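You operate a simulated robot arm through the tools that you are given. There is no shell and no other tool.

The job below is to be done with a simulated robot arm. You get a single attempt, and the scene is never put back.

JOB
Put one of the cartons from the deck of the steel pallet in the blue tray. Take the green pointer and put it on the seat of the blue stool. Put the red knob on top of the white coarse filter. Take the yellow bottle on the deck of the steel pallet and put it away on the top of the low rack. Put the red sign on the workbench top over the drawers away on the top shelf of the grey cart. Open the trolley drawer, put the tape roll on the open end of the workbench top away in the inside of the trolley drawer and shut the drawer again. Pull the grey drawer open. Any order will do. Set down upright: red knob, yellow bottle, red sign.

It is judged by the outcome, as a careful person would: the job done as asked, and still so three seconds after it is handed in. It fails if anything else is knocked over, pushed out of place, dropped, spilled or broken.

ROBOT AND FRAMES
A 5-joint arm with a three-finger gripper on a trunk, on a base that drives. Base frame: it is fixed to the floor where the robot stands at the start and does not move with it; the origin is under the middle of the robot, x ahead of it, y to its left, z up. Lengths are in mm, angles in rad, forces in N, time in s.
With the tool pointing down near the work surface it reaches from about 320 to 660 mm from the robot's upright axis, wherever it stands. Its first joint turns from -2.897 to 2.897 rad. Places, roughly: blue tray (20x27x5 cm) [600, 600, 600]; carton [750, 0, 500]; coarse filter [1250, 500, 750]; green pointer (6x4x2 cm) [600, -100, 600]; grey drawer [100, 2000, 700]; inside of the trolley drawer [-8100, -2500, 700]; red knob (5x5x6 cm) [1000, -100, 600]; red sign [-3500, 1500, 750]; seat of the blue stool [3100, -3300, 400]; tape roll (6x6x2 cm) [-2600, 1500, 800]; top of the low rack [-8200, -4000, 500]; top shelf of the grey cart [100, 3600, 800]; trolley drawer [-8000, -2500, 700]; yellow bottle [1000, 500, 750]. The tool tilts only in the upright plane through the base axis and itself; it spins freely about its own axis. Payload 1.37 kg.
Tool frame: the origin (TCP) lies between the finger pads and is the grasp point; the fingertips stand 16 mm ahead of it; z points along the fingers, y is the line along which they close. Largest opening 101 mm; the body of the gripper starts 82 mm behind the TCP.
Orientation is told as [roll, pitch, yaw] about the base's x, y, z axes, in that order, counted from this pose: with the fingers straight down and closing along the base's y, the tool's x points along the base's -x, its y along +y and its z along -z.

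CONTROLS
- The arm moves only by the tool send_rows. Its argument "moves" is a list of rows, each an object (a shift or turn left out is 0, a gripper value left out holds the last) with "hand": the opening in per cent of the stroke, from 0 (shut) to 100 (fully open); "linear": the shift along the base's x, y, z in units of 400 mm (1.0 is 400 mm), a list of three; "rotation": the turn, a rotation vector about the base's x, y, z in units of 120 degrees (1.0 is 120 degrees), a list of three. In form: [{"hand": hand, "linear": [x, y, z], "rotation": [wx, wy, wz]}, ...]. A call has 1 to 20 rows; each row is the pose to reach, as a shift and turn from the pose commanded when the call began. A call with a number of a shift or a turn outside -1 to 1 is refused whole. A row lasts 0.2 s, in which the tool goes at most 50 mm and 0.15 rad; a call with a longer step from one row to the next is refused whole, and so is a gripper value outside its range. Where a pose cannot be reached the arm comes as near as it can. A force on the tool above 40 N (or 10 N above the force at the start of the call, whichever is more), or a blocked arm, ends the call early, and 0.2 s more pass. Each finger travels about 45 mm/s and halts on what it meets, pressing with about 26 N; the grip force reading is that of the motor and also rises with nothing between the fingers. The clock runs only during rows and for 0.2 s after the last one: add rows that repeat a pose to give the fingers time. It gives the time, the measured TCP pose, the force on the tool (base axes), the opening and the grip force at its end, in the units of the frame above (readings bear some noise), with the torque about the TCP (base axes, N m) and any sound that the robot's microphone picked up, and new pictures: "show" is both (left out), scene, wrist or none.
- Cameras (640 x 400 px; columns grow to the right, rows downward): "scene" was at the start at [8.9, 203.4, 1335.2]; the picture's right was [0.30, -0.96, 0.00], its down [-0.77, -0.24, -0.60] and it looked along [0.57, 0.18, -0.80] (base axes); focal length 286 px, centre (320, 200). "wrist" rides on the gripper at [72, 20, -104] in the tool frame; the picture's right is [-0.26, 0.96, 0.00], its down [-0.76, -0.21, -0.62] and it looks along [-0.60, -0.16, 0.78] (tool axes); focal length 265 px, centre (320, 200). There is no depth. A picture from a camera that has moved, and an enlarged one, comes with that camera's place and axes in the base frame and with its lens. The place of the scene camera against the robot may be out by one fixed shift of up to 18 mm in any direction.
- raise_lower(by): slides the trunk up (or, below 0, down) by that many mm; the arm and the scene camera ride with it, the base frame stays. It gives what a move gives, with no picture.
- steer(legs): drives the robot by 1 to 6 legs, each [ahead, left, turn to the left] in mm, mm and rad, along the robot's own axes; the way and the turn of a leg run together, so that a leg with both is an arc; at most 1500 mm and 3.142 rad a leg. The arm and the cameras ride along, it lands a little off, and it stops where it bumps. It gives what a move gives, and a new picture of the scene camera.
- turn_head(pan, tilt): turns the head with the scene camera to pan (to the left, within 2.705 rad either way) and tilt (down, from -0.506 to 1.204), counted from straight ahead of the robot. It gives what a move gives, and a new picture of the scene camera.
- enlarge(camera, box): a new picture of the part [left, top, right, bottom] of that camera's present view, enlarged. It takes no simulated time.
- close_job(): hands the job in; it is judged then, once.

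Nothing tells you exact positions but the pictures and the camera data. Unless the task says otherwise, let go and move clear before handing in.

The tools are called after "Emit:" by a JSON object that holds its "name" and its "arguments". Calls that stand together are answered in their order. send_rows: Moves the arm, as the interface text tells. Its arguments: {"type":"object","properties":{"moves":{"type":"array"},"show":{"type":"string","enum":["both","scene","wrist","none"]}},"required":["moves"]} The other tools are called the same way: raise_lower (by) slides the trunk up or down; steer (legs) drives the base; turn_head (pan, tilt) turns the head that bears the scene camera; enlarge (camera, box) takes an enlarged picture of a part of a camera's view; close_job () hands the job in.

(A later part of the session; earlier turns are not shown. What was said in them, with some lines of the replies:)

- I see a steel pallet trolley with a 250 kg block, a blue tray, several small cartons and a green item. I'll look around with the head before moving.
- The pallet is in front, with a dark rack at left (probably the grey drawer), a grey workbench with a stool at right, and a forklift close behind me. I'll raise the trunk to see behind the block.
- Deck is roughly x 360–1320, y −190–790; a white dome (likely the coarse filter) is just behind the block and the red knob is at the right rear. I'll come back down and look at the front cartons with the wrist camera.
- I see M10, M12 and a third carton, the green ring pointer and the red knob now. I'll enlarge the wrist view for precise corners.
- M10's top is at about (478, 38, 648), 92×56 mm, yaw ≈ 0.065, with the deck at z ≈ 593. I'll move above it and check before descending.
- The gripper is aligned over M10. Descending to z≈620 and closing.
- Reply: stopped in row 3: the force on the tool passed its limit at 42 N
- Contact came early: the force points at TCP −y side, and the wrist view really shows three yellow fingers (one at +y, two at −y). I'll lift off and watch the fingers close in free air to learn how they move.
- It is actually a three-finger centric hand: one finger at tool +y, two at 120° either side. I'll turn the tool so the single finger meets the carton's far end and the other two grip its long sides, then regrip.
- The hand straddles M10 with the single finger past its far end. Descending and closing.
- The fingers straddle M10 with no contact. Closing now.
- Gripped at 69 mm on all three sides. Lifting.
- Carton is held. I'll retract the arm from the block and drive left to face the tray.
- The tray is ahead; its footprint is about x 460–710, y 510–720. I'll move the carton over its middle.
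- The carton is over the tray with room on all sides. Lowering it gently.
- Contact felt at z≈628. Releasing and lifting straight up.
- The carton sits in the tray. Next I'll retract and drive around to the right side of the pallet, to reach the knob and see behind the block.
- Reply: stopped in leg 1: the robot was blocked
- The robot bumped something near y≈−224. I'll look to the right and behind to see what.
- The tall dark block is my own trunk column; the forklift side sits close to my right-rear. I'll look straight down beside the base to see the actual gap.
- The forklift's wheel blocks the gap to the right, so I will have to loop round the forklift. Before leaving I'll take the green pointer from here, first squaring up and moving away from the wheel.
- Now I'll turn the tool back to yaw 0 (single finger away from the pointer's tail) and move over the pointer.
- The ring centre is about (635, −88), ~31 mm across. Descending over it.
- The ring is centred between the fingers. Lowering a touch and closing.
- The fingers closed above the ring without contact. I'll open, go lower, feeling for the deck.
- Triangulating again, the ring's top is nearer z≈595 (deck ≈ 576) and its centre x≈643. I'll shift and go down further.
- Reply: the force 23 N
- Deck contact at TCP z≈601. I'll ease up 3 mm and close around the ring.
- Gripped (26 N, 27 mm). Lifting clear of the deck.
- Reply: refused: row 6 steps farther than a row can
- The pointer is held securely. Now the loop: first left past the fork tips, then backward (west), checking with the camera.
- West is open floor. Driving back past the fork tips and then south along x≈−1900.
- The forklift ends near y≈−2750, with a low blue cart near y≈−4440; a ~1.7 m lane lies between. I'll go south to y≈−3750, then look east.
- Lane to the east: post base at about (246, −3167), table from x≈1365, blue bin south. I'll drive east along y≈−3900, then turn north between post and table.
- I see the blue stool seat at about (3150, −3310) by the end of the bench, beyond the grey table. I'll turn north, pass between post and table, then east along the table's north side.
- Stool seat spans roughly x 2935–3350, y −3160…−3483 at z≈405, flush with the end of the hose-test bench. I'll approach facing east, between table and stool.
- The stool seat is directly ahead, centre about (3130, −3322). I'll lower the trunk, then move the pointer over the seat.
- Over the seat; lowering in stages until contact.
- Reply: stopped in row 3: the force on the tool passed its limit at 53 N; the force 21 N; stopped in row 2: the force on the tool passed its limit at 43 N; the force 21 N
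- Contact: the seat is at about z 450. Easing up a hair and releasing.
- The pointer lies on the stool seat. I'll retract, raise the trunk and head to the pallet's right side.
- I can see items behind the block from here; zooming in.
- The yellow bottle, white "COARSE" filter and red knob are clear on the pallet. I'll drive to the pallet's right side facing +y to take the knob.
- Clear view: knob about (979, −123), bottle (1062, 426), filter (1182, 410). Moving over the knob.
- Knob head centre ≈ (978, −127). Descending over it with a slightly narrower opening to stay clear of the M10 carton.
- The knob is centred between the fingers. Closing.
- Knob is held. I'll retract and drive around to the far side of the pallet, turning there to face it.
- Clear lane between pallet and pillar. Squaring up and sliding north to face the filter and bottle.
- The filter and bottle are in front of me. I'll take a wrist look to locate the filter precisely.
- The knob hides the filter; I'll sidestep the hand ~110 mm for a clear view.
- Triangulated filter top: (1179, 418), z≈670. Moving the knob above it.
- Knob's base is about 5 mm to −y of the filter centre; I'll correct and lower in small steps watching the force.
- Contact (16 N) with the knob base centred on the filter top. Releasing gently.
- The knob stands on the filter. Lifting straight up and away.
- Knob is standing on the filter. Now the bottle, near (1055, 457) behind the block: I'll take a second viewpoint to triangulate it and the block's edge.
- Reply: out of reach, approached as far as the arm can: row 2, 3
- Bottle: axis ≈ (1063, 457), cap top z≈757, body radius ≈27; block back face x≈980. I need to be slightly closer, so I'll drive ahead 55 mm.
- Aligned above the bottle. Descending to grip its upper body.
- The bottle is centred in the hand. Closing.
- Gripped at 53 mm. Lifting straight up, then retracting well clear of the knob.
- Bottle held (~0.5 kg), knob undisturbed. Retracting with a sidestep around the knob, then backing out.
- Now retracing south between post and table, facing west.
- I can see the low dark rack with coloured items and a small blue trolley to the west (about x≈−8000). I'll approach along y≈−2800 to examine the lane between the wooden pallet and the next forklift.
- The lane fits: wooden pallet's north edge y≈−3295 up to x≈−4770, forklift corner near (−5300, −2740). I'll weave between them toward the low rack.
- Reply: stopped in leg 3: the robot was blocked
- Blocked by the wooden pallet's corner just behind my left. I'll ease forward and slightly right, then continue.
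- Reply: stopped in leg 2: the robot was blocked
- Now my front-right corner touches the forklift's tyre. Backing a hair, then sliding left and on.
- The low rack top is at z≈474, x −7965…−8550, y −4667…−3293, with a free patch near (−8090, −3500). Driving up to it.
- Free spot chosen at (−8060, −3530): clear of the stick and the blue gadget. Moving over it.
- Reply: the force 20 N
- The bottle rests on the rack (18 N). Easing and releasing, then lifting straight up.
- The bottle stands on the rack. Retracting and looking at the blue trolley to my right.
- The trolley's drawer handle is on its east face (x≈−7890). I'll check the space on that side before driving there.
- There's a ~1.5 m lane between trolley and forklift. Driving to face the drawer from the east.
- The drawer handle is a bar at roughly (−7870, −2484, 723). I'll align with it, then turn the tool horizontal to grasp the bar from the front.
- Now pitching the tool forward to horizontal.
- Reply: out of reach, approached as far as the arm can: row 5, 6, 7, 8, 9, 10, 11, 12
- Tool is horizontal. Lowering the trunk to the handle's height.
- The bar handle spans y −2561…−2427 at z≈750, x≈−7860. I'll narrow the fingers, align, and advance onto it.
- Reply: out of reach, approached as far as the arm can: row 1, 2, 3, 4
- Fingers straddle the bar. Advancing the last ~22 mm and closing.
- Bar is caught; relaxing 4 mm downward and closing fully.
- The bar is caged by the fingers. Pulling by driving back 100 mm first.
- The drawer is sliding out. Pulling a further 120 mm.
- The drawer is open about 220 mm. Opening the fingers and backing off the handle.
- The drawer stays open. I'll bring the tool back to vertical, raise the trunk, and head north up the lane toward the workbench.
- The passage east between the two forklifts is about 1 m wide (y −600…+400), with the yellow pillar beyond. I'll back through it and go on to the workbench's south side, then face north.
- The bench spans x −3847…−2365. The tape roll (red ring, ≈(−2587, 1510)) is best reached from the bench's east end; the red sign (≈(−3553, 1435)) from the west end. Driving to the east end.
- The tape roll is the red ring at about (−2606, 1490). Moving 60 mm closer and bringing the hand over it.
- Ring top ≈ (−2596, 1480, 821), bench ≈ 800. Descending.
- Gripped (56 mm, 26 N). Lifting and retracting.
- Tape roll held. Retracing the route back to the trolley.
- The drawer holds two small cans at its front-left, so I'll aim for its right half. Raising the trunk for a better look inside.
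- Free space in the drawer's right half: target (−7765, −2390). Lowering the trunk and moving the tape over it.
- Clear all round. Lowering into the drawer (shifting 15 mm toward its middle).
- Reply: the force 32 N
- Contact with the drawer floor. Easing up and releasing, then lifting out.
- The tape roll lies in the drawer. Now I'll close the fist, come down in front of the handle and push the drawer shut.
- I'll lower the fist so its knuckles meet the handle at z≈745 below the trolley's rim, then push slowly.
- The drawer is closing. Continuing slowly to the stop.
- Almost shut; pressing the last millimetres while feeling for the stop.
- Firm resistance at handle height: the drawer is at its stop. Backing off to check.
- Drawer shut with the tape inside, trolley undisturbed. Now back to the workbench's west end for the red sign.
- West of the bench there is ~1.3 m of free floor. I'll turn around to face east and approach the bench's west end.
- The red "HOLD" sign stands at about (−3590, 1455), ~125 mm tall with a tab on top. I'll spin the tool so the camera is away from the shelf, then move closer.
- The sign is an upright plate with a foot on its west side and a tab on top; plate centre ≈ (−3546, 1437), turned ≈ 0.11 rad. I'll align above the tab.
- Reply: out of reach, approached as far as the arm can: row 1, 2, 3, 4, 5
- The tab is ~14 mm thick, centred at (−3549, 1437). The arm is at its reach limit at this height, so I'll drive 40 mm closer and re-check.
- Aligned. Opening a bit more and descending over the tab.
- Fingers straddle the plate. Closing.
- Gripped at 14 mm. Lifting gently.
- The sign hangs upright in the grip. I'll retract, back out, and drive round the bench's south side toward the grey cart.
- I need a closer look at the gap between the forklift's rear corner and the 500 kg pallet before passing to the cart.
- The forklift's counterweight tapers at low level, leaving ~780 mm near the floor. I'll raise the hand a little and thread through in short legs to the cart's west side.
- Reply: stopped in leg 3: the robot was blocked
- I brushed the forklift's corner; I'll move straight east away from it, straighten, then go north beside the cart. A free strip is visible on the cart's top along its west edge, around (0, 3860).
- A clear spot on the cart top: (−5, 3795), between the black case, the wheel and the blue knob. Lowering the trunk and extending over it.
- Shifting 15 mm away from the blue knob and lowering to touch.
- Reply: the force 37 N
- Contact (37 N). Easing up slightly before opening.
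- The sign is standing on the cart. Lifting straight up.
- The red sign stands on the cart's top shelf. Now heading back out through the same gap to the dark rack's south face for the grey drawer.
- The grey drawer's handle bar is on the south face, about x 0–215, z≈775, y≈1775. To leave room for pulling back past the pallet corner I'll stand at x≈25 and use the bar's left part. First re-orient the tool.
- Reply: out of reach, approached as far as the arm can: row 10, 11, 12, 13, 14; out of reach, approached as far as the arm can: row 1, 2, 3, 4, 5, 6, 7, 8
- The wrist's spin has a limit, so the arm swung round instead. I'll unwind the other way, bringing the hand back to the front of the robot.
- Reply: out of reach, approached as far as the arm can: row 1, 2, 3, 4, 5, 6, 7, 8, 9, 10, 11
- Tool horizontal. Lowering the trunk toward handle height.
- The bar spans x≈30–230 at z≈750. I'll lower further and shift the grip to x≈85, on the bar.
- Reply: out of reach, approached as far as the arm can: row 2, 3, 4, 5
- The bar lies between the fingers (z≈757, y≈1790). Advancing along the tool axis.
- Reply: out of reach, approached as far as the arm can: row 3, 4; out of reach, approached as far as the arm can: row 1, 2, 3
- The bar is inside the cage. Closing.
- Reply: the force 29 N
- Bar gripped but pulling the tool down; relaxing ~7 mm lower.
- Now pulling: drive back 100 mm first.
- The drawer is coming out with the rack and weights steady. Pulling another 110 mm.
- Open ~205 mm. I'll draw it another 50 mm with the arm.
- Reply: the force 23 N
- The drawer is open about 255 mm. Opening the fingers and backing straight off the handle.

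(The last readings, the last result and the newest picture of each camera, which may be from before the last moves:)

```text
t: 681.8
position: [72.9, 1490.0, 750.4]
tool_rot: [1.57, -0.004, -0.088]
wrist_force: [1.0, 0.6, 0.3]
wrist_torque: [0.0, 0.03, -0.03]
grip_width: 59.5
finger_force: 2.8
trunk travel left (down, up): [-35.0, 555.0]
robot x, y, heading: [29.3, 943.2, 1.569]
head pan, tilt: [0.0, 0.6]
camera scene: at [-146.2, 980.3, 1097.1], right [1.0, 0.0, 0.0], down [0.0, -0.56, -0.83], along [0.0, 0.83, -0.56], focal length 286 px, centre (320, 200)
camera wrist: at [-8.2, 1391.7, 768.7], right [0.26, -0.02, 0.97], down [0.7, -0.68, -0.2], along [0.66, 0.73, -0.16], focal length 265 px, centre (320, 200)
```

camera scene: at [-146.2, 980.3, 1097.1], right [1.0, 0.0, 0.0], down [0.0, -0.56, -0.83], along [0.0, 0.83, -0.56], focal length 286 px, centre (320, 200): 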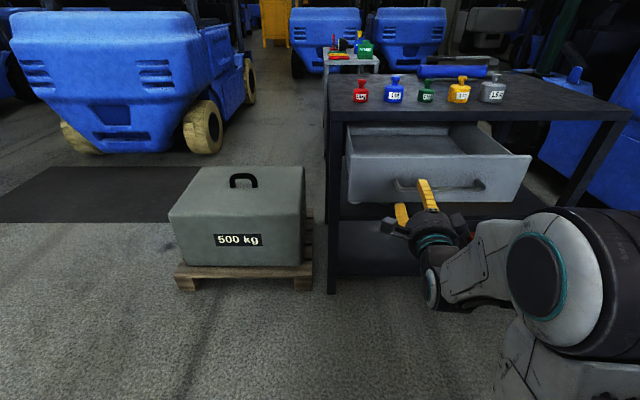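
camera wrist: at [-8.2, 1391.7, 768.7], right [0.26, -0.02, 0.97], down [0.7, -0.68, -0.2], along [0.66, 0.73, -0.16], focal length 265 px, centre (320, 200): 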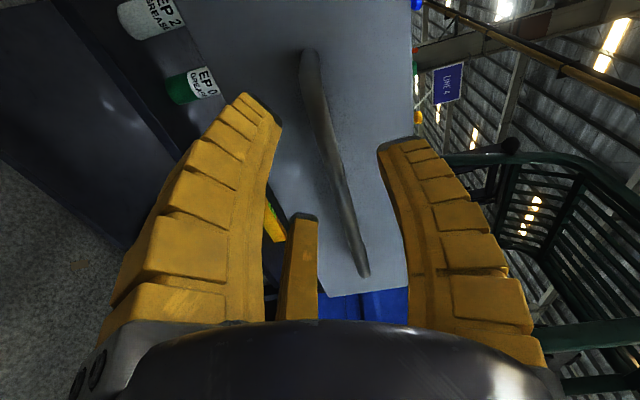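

Hand is clear of the handle. I'll sidestep away and take a final look at the pallet items.

Emit:
{"name": "steer", "arguments": {"legs": [[-20, 200, 0]]}}

Emit:
{"name": "raise_lower", "arguments": {"by": 450}}

Emit:
{"name": "turn_head", "arguments": {"pan": -2.0, "tilt": 0.6}}

Emit:
{"name": "enlarge", "arguments": {"camera": "scene", "box": [160, 80, 480, 280]}}

Emit:
{"name": "turn_head", "arguments": {"pan": -0.1, "tilt": 0.4}}

Emit:
{"name": "enlarge", "arguments": {"camera": "scene", "box": [200, 100, 520, 300]}}

```text
t: 683.4
position: [-131.3, 1471.4, 749.7]
tool_rot: [1.571, -0.005, -0.086]
wrist_force: [0.1, -0.1, 0.5]
wrist_torque: [0.01, 0.02, 0.0]
grip_width: 59.0
finger_force: 2.4
trunk travel left (down, up): [-35.0, 555.0]
robot x, y, heading: [-164.9, 924.4, 1.571]
head pan, tilt: [0.0, 0.6]
camera scene: at [-348.4, 960.3, 1097.1], right [1.0, 0.0, 0.0], down [0.0, -0.56, -0.83], along [0.0, 0.83, -0.56], focal length 286 px, centre (320, 200)
```

scene: 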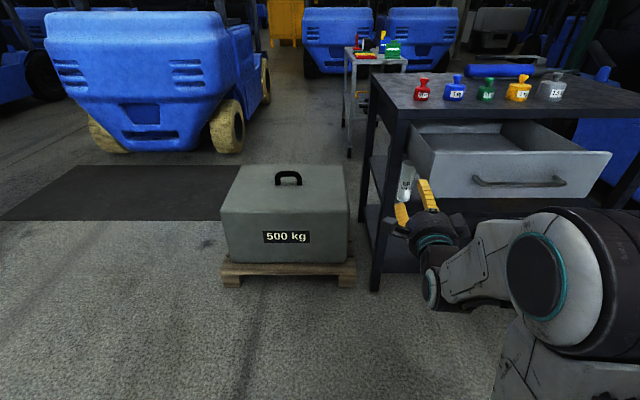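

```text
refused: 450 is not a number from -400 to 400
```

```text
t: 685.3
position: [-129.5, 1470.3, 751.5]
tool_rot: [1.571, -0.004, -0.085]
wrist_force: [0.2, 0.1, 0.5]
wrist_torque: [0.0, 0.02, 0.0]
grip_width: 58.9
finger_force: 2.5
trunk travel left (down, up): [-35.0, 555.0]
robot x, y, heading: [-171.4, 926.9, 1.568]
head pan, tilt: [-2.0, 0.6]
camera scene: at [-268.1, 835.1, 1097.1], right [-0.42, -0.91, 0.0], down [-0.51, 0.23, -0.83], along [0.75, -0.34, -0.56], focal length 286 px, centre (320, 200)
```

scene: 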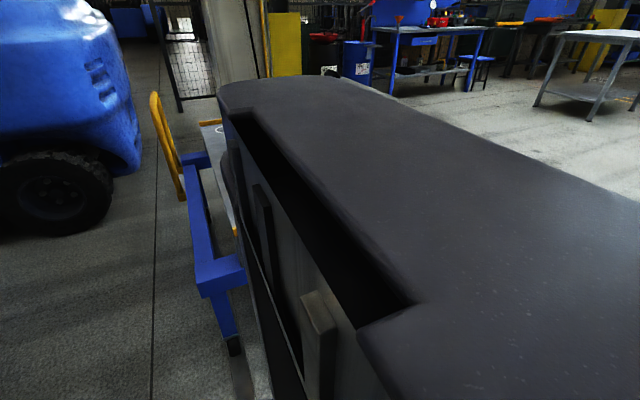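

```text
2.00 times, centred on (320, 180) of scene
camera zoom: at [-268.1, 835.1, 1097.1], right [-0.42, -0.91, 0.0], down [-0.51, 0.23, -0.83], along [0.75, -0.34, -0.56], focal length 571 px, centre (320, 240)
```

zoom: 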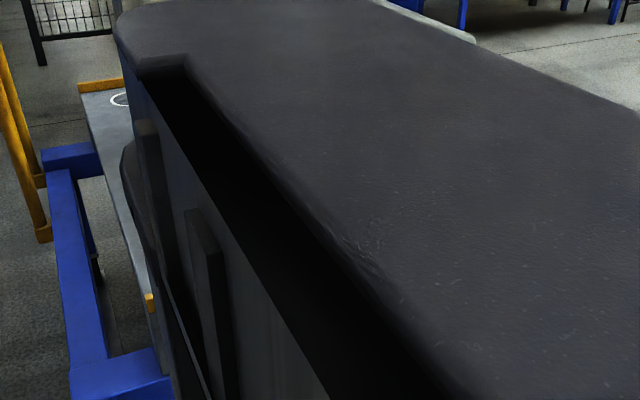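

```text
t: 687.2
position: [-129.6, 1470.7, 749.9]
tool_rot: [1.571, -0.004, -0.086]
wrist_force: [0.4, -0.2, -0.3]
wrist_torque: [-0.01, 0.0, 0.02]
grip_width: 59.2
finger_force: 2.5
trunk travel left (down, up): [-35.0, 555.0]
robot x, y, heading: [-169.6, 928.0, 1.573]
head pan, tilt: [-0.099, 0.4]
camera scene: at [-339.2, 964.0, 1115.4], right [0.99, -0.1, 0.0], down [-0.04, -0.39, -0.92], along [0.09, 0.92, -0.39], focal length 286 px, centre (320, 200)
```

scene: 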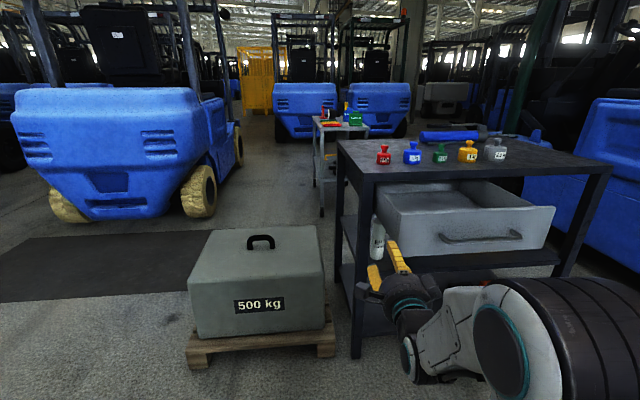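

```text
2.00 times, centred on (360, 200) of scene
camera zoom: at [-339.2, 964.0, 1115.4], right [0.99, -0.1, 0.0], down [-0.04, -0.39, -0.92], along [0.09, 0.92, -0.39], focal length 571 px, centre (240, 200)
```

zoom: 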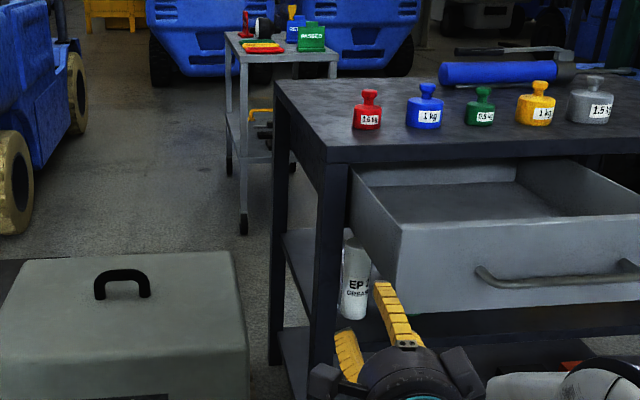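

The grey drawer is open, weights undisturbed and the red sign visible standing on the cart. Raising the trunk to verify the pallet.

Emit:
{"name": "raise_lower", "arguments": {"by": 400}}

Emit:
{"name": "turn_head", "arguments": {"pan": -2.2, "tilt": 0.6}}

Emit:
{"name": "enlarge", "arguments": {"camera": "scene", "box": [120, 80, 440, 280]}}

```text
t: 691.0
position: [-129.4, 1471.3, 1150.1]
tool_rot: [1.571, -0.002, -0.085]
wrist_force: [-0.3, -0.1, -0.5]
wrist_torque: [-0.01, -0.01, 0.0]
grip_width: 59.2
finger_force: 2.7
trunk travel left (down, up): [-435.0, 155.0]
robot x, y, heading: [-168.3, 925.6, 1.571]
head pan, tilt: [-0.099, 0.4]
```

```text
t: 693.0
position: [-130.4, 1471.1, 1151.2]
tool_rot: [1.57, -0.004, -0.086]
wrist_force: [0.1, 0.4, -0.1]
wrist_torque: [-0.02, -0.04, 0.0]
grip_width: 59.1
finger_force: 2.4
trunk travel left (down, up): [-435.0, 155.0]
robot x, y, heading: [-172.0, 925.2, 1.571]
head pan, tilt: [-2.201, 0.6]
camera scene: at [-277.0, 819.8, 1497.1], right [-0.59, -0.81, 0.0], down [-0.46, 0.33, -0.83], along [0.67, -0.49, -0.56], focal length 286 px, centre (320, 200)
```

scene: 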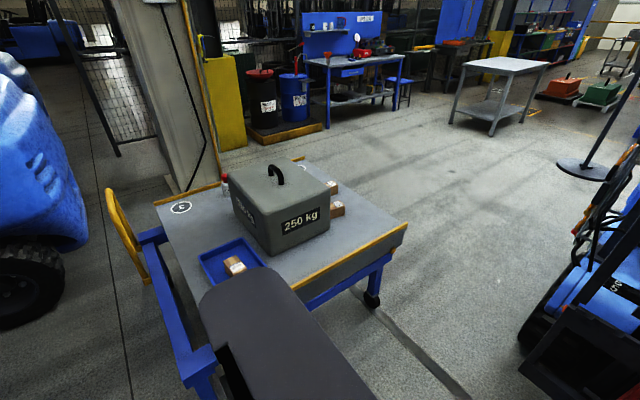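

```text
2.00 times, centred on (280, 180) of scene
camera zoom: at [-277.0, 819.8, 1497.1], right [-0.59, -0.81, 0.0], down [-0.46, 0.33, -0.83], along [0.67, -0.49, -0.56], focal length 571 px, centre (400, 240)
```

zoom: 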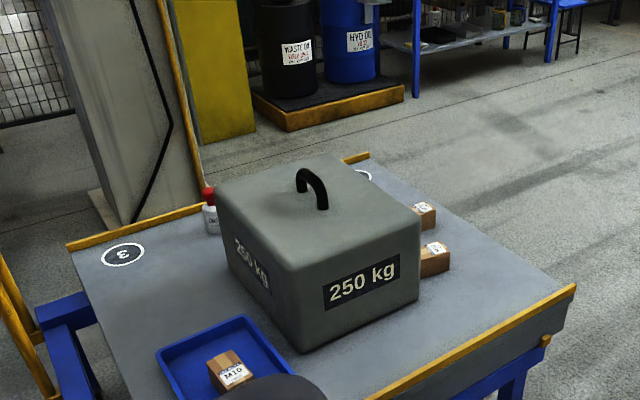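

Everything checks out: carton in the tray, knob on the filter, pointer on the stool, bottle on the low rack, sign on the cart, tape in the shut trolley drawer, grey drawer open. The hand is empty and clear, so I'm handing in.

Emit:
{"name": "close_job", "arguments": {}}

```text
The job is handed in.
```

I finished all seven parts of the job and handed it in. I checked each placement in a camera picture as I set it down.

- **Carton:** one M10 carton is in the blue tray.
- **Green pointer:** it lies on the seat of the blue stool.
- **Red knob:** it stands upright on top of the white coarse filter.
- **Yellow bottle:** it stands upright on the top of the low rack.
- **Red sign:** it stands upright on the top shelf of the grey cart.
- **Tape roll:** it is inside the trolley drawer, which is shut again.
- **Grey drawer:** it is pulled open about 255 mm.

At the end I looked again at the pallet items, the grey drawer, the weights on its rack and the grey cart, and all were in place. I did not go back to recheck the stool, the low rack or the trolley.

- **Bumps:** the robot bumped something while driving four times. I took these to be the forklift wheel by the pallet, a wooden pallet corner, and the tyre and rear corner of two other forklifts. I saw no sign that anything moved, but I did not go back to check each of them.
- **First carton attempt:** the gripper pressed down on the M10 carton with about 42 N. The carton did not shift, and I picked it up cleanly afterwards.
- **Gripper:** it has three fingers, not two as described, so I gripped things accordingly.
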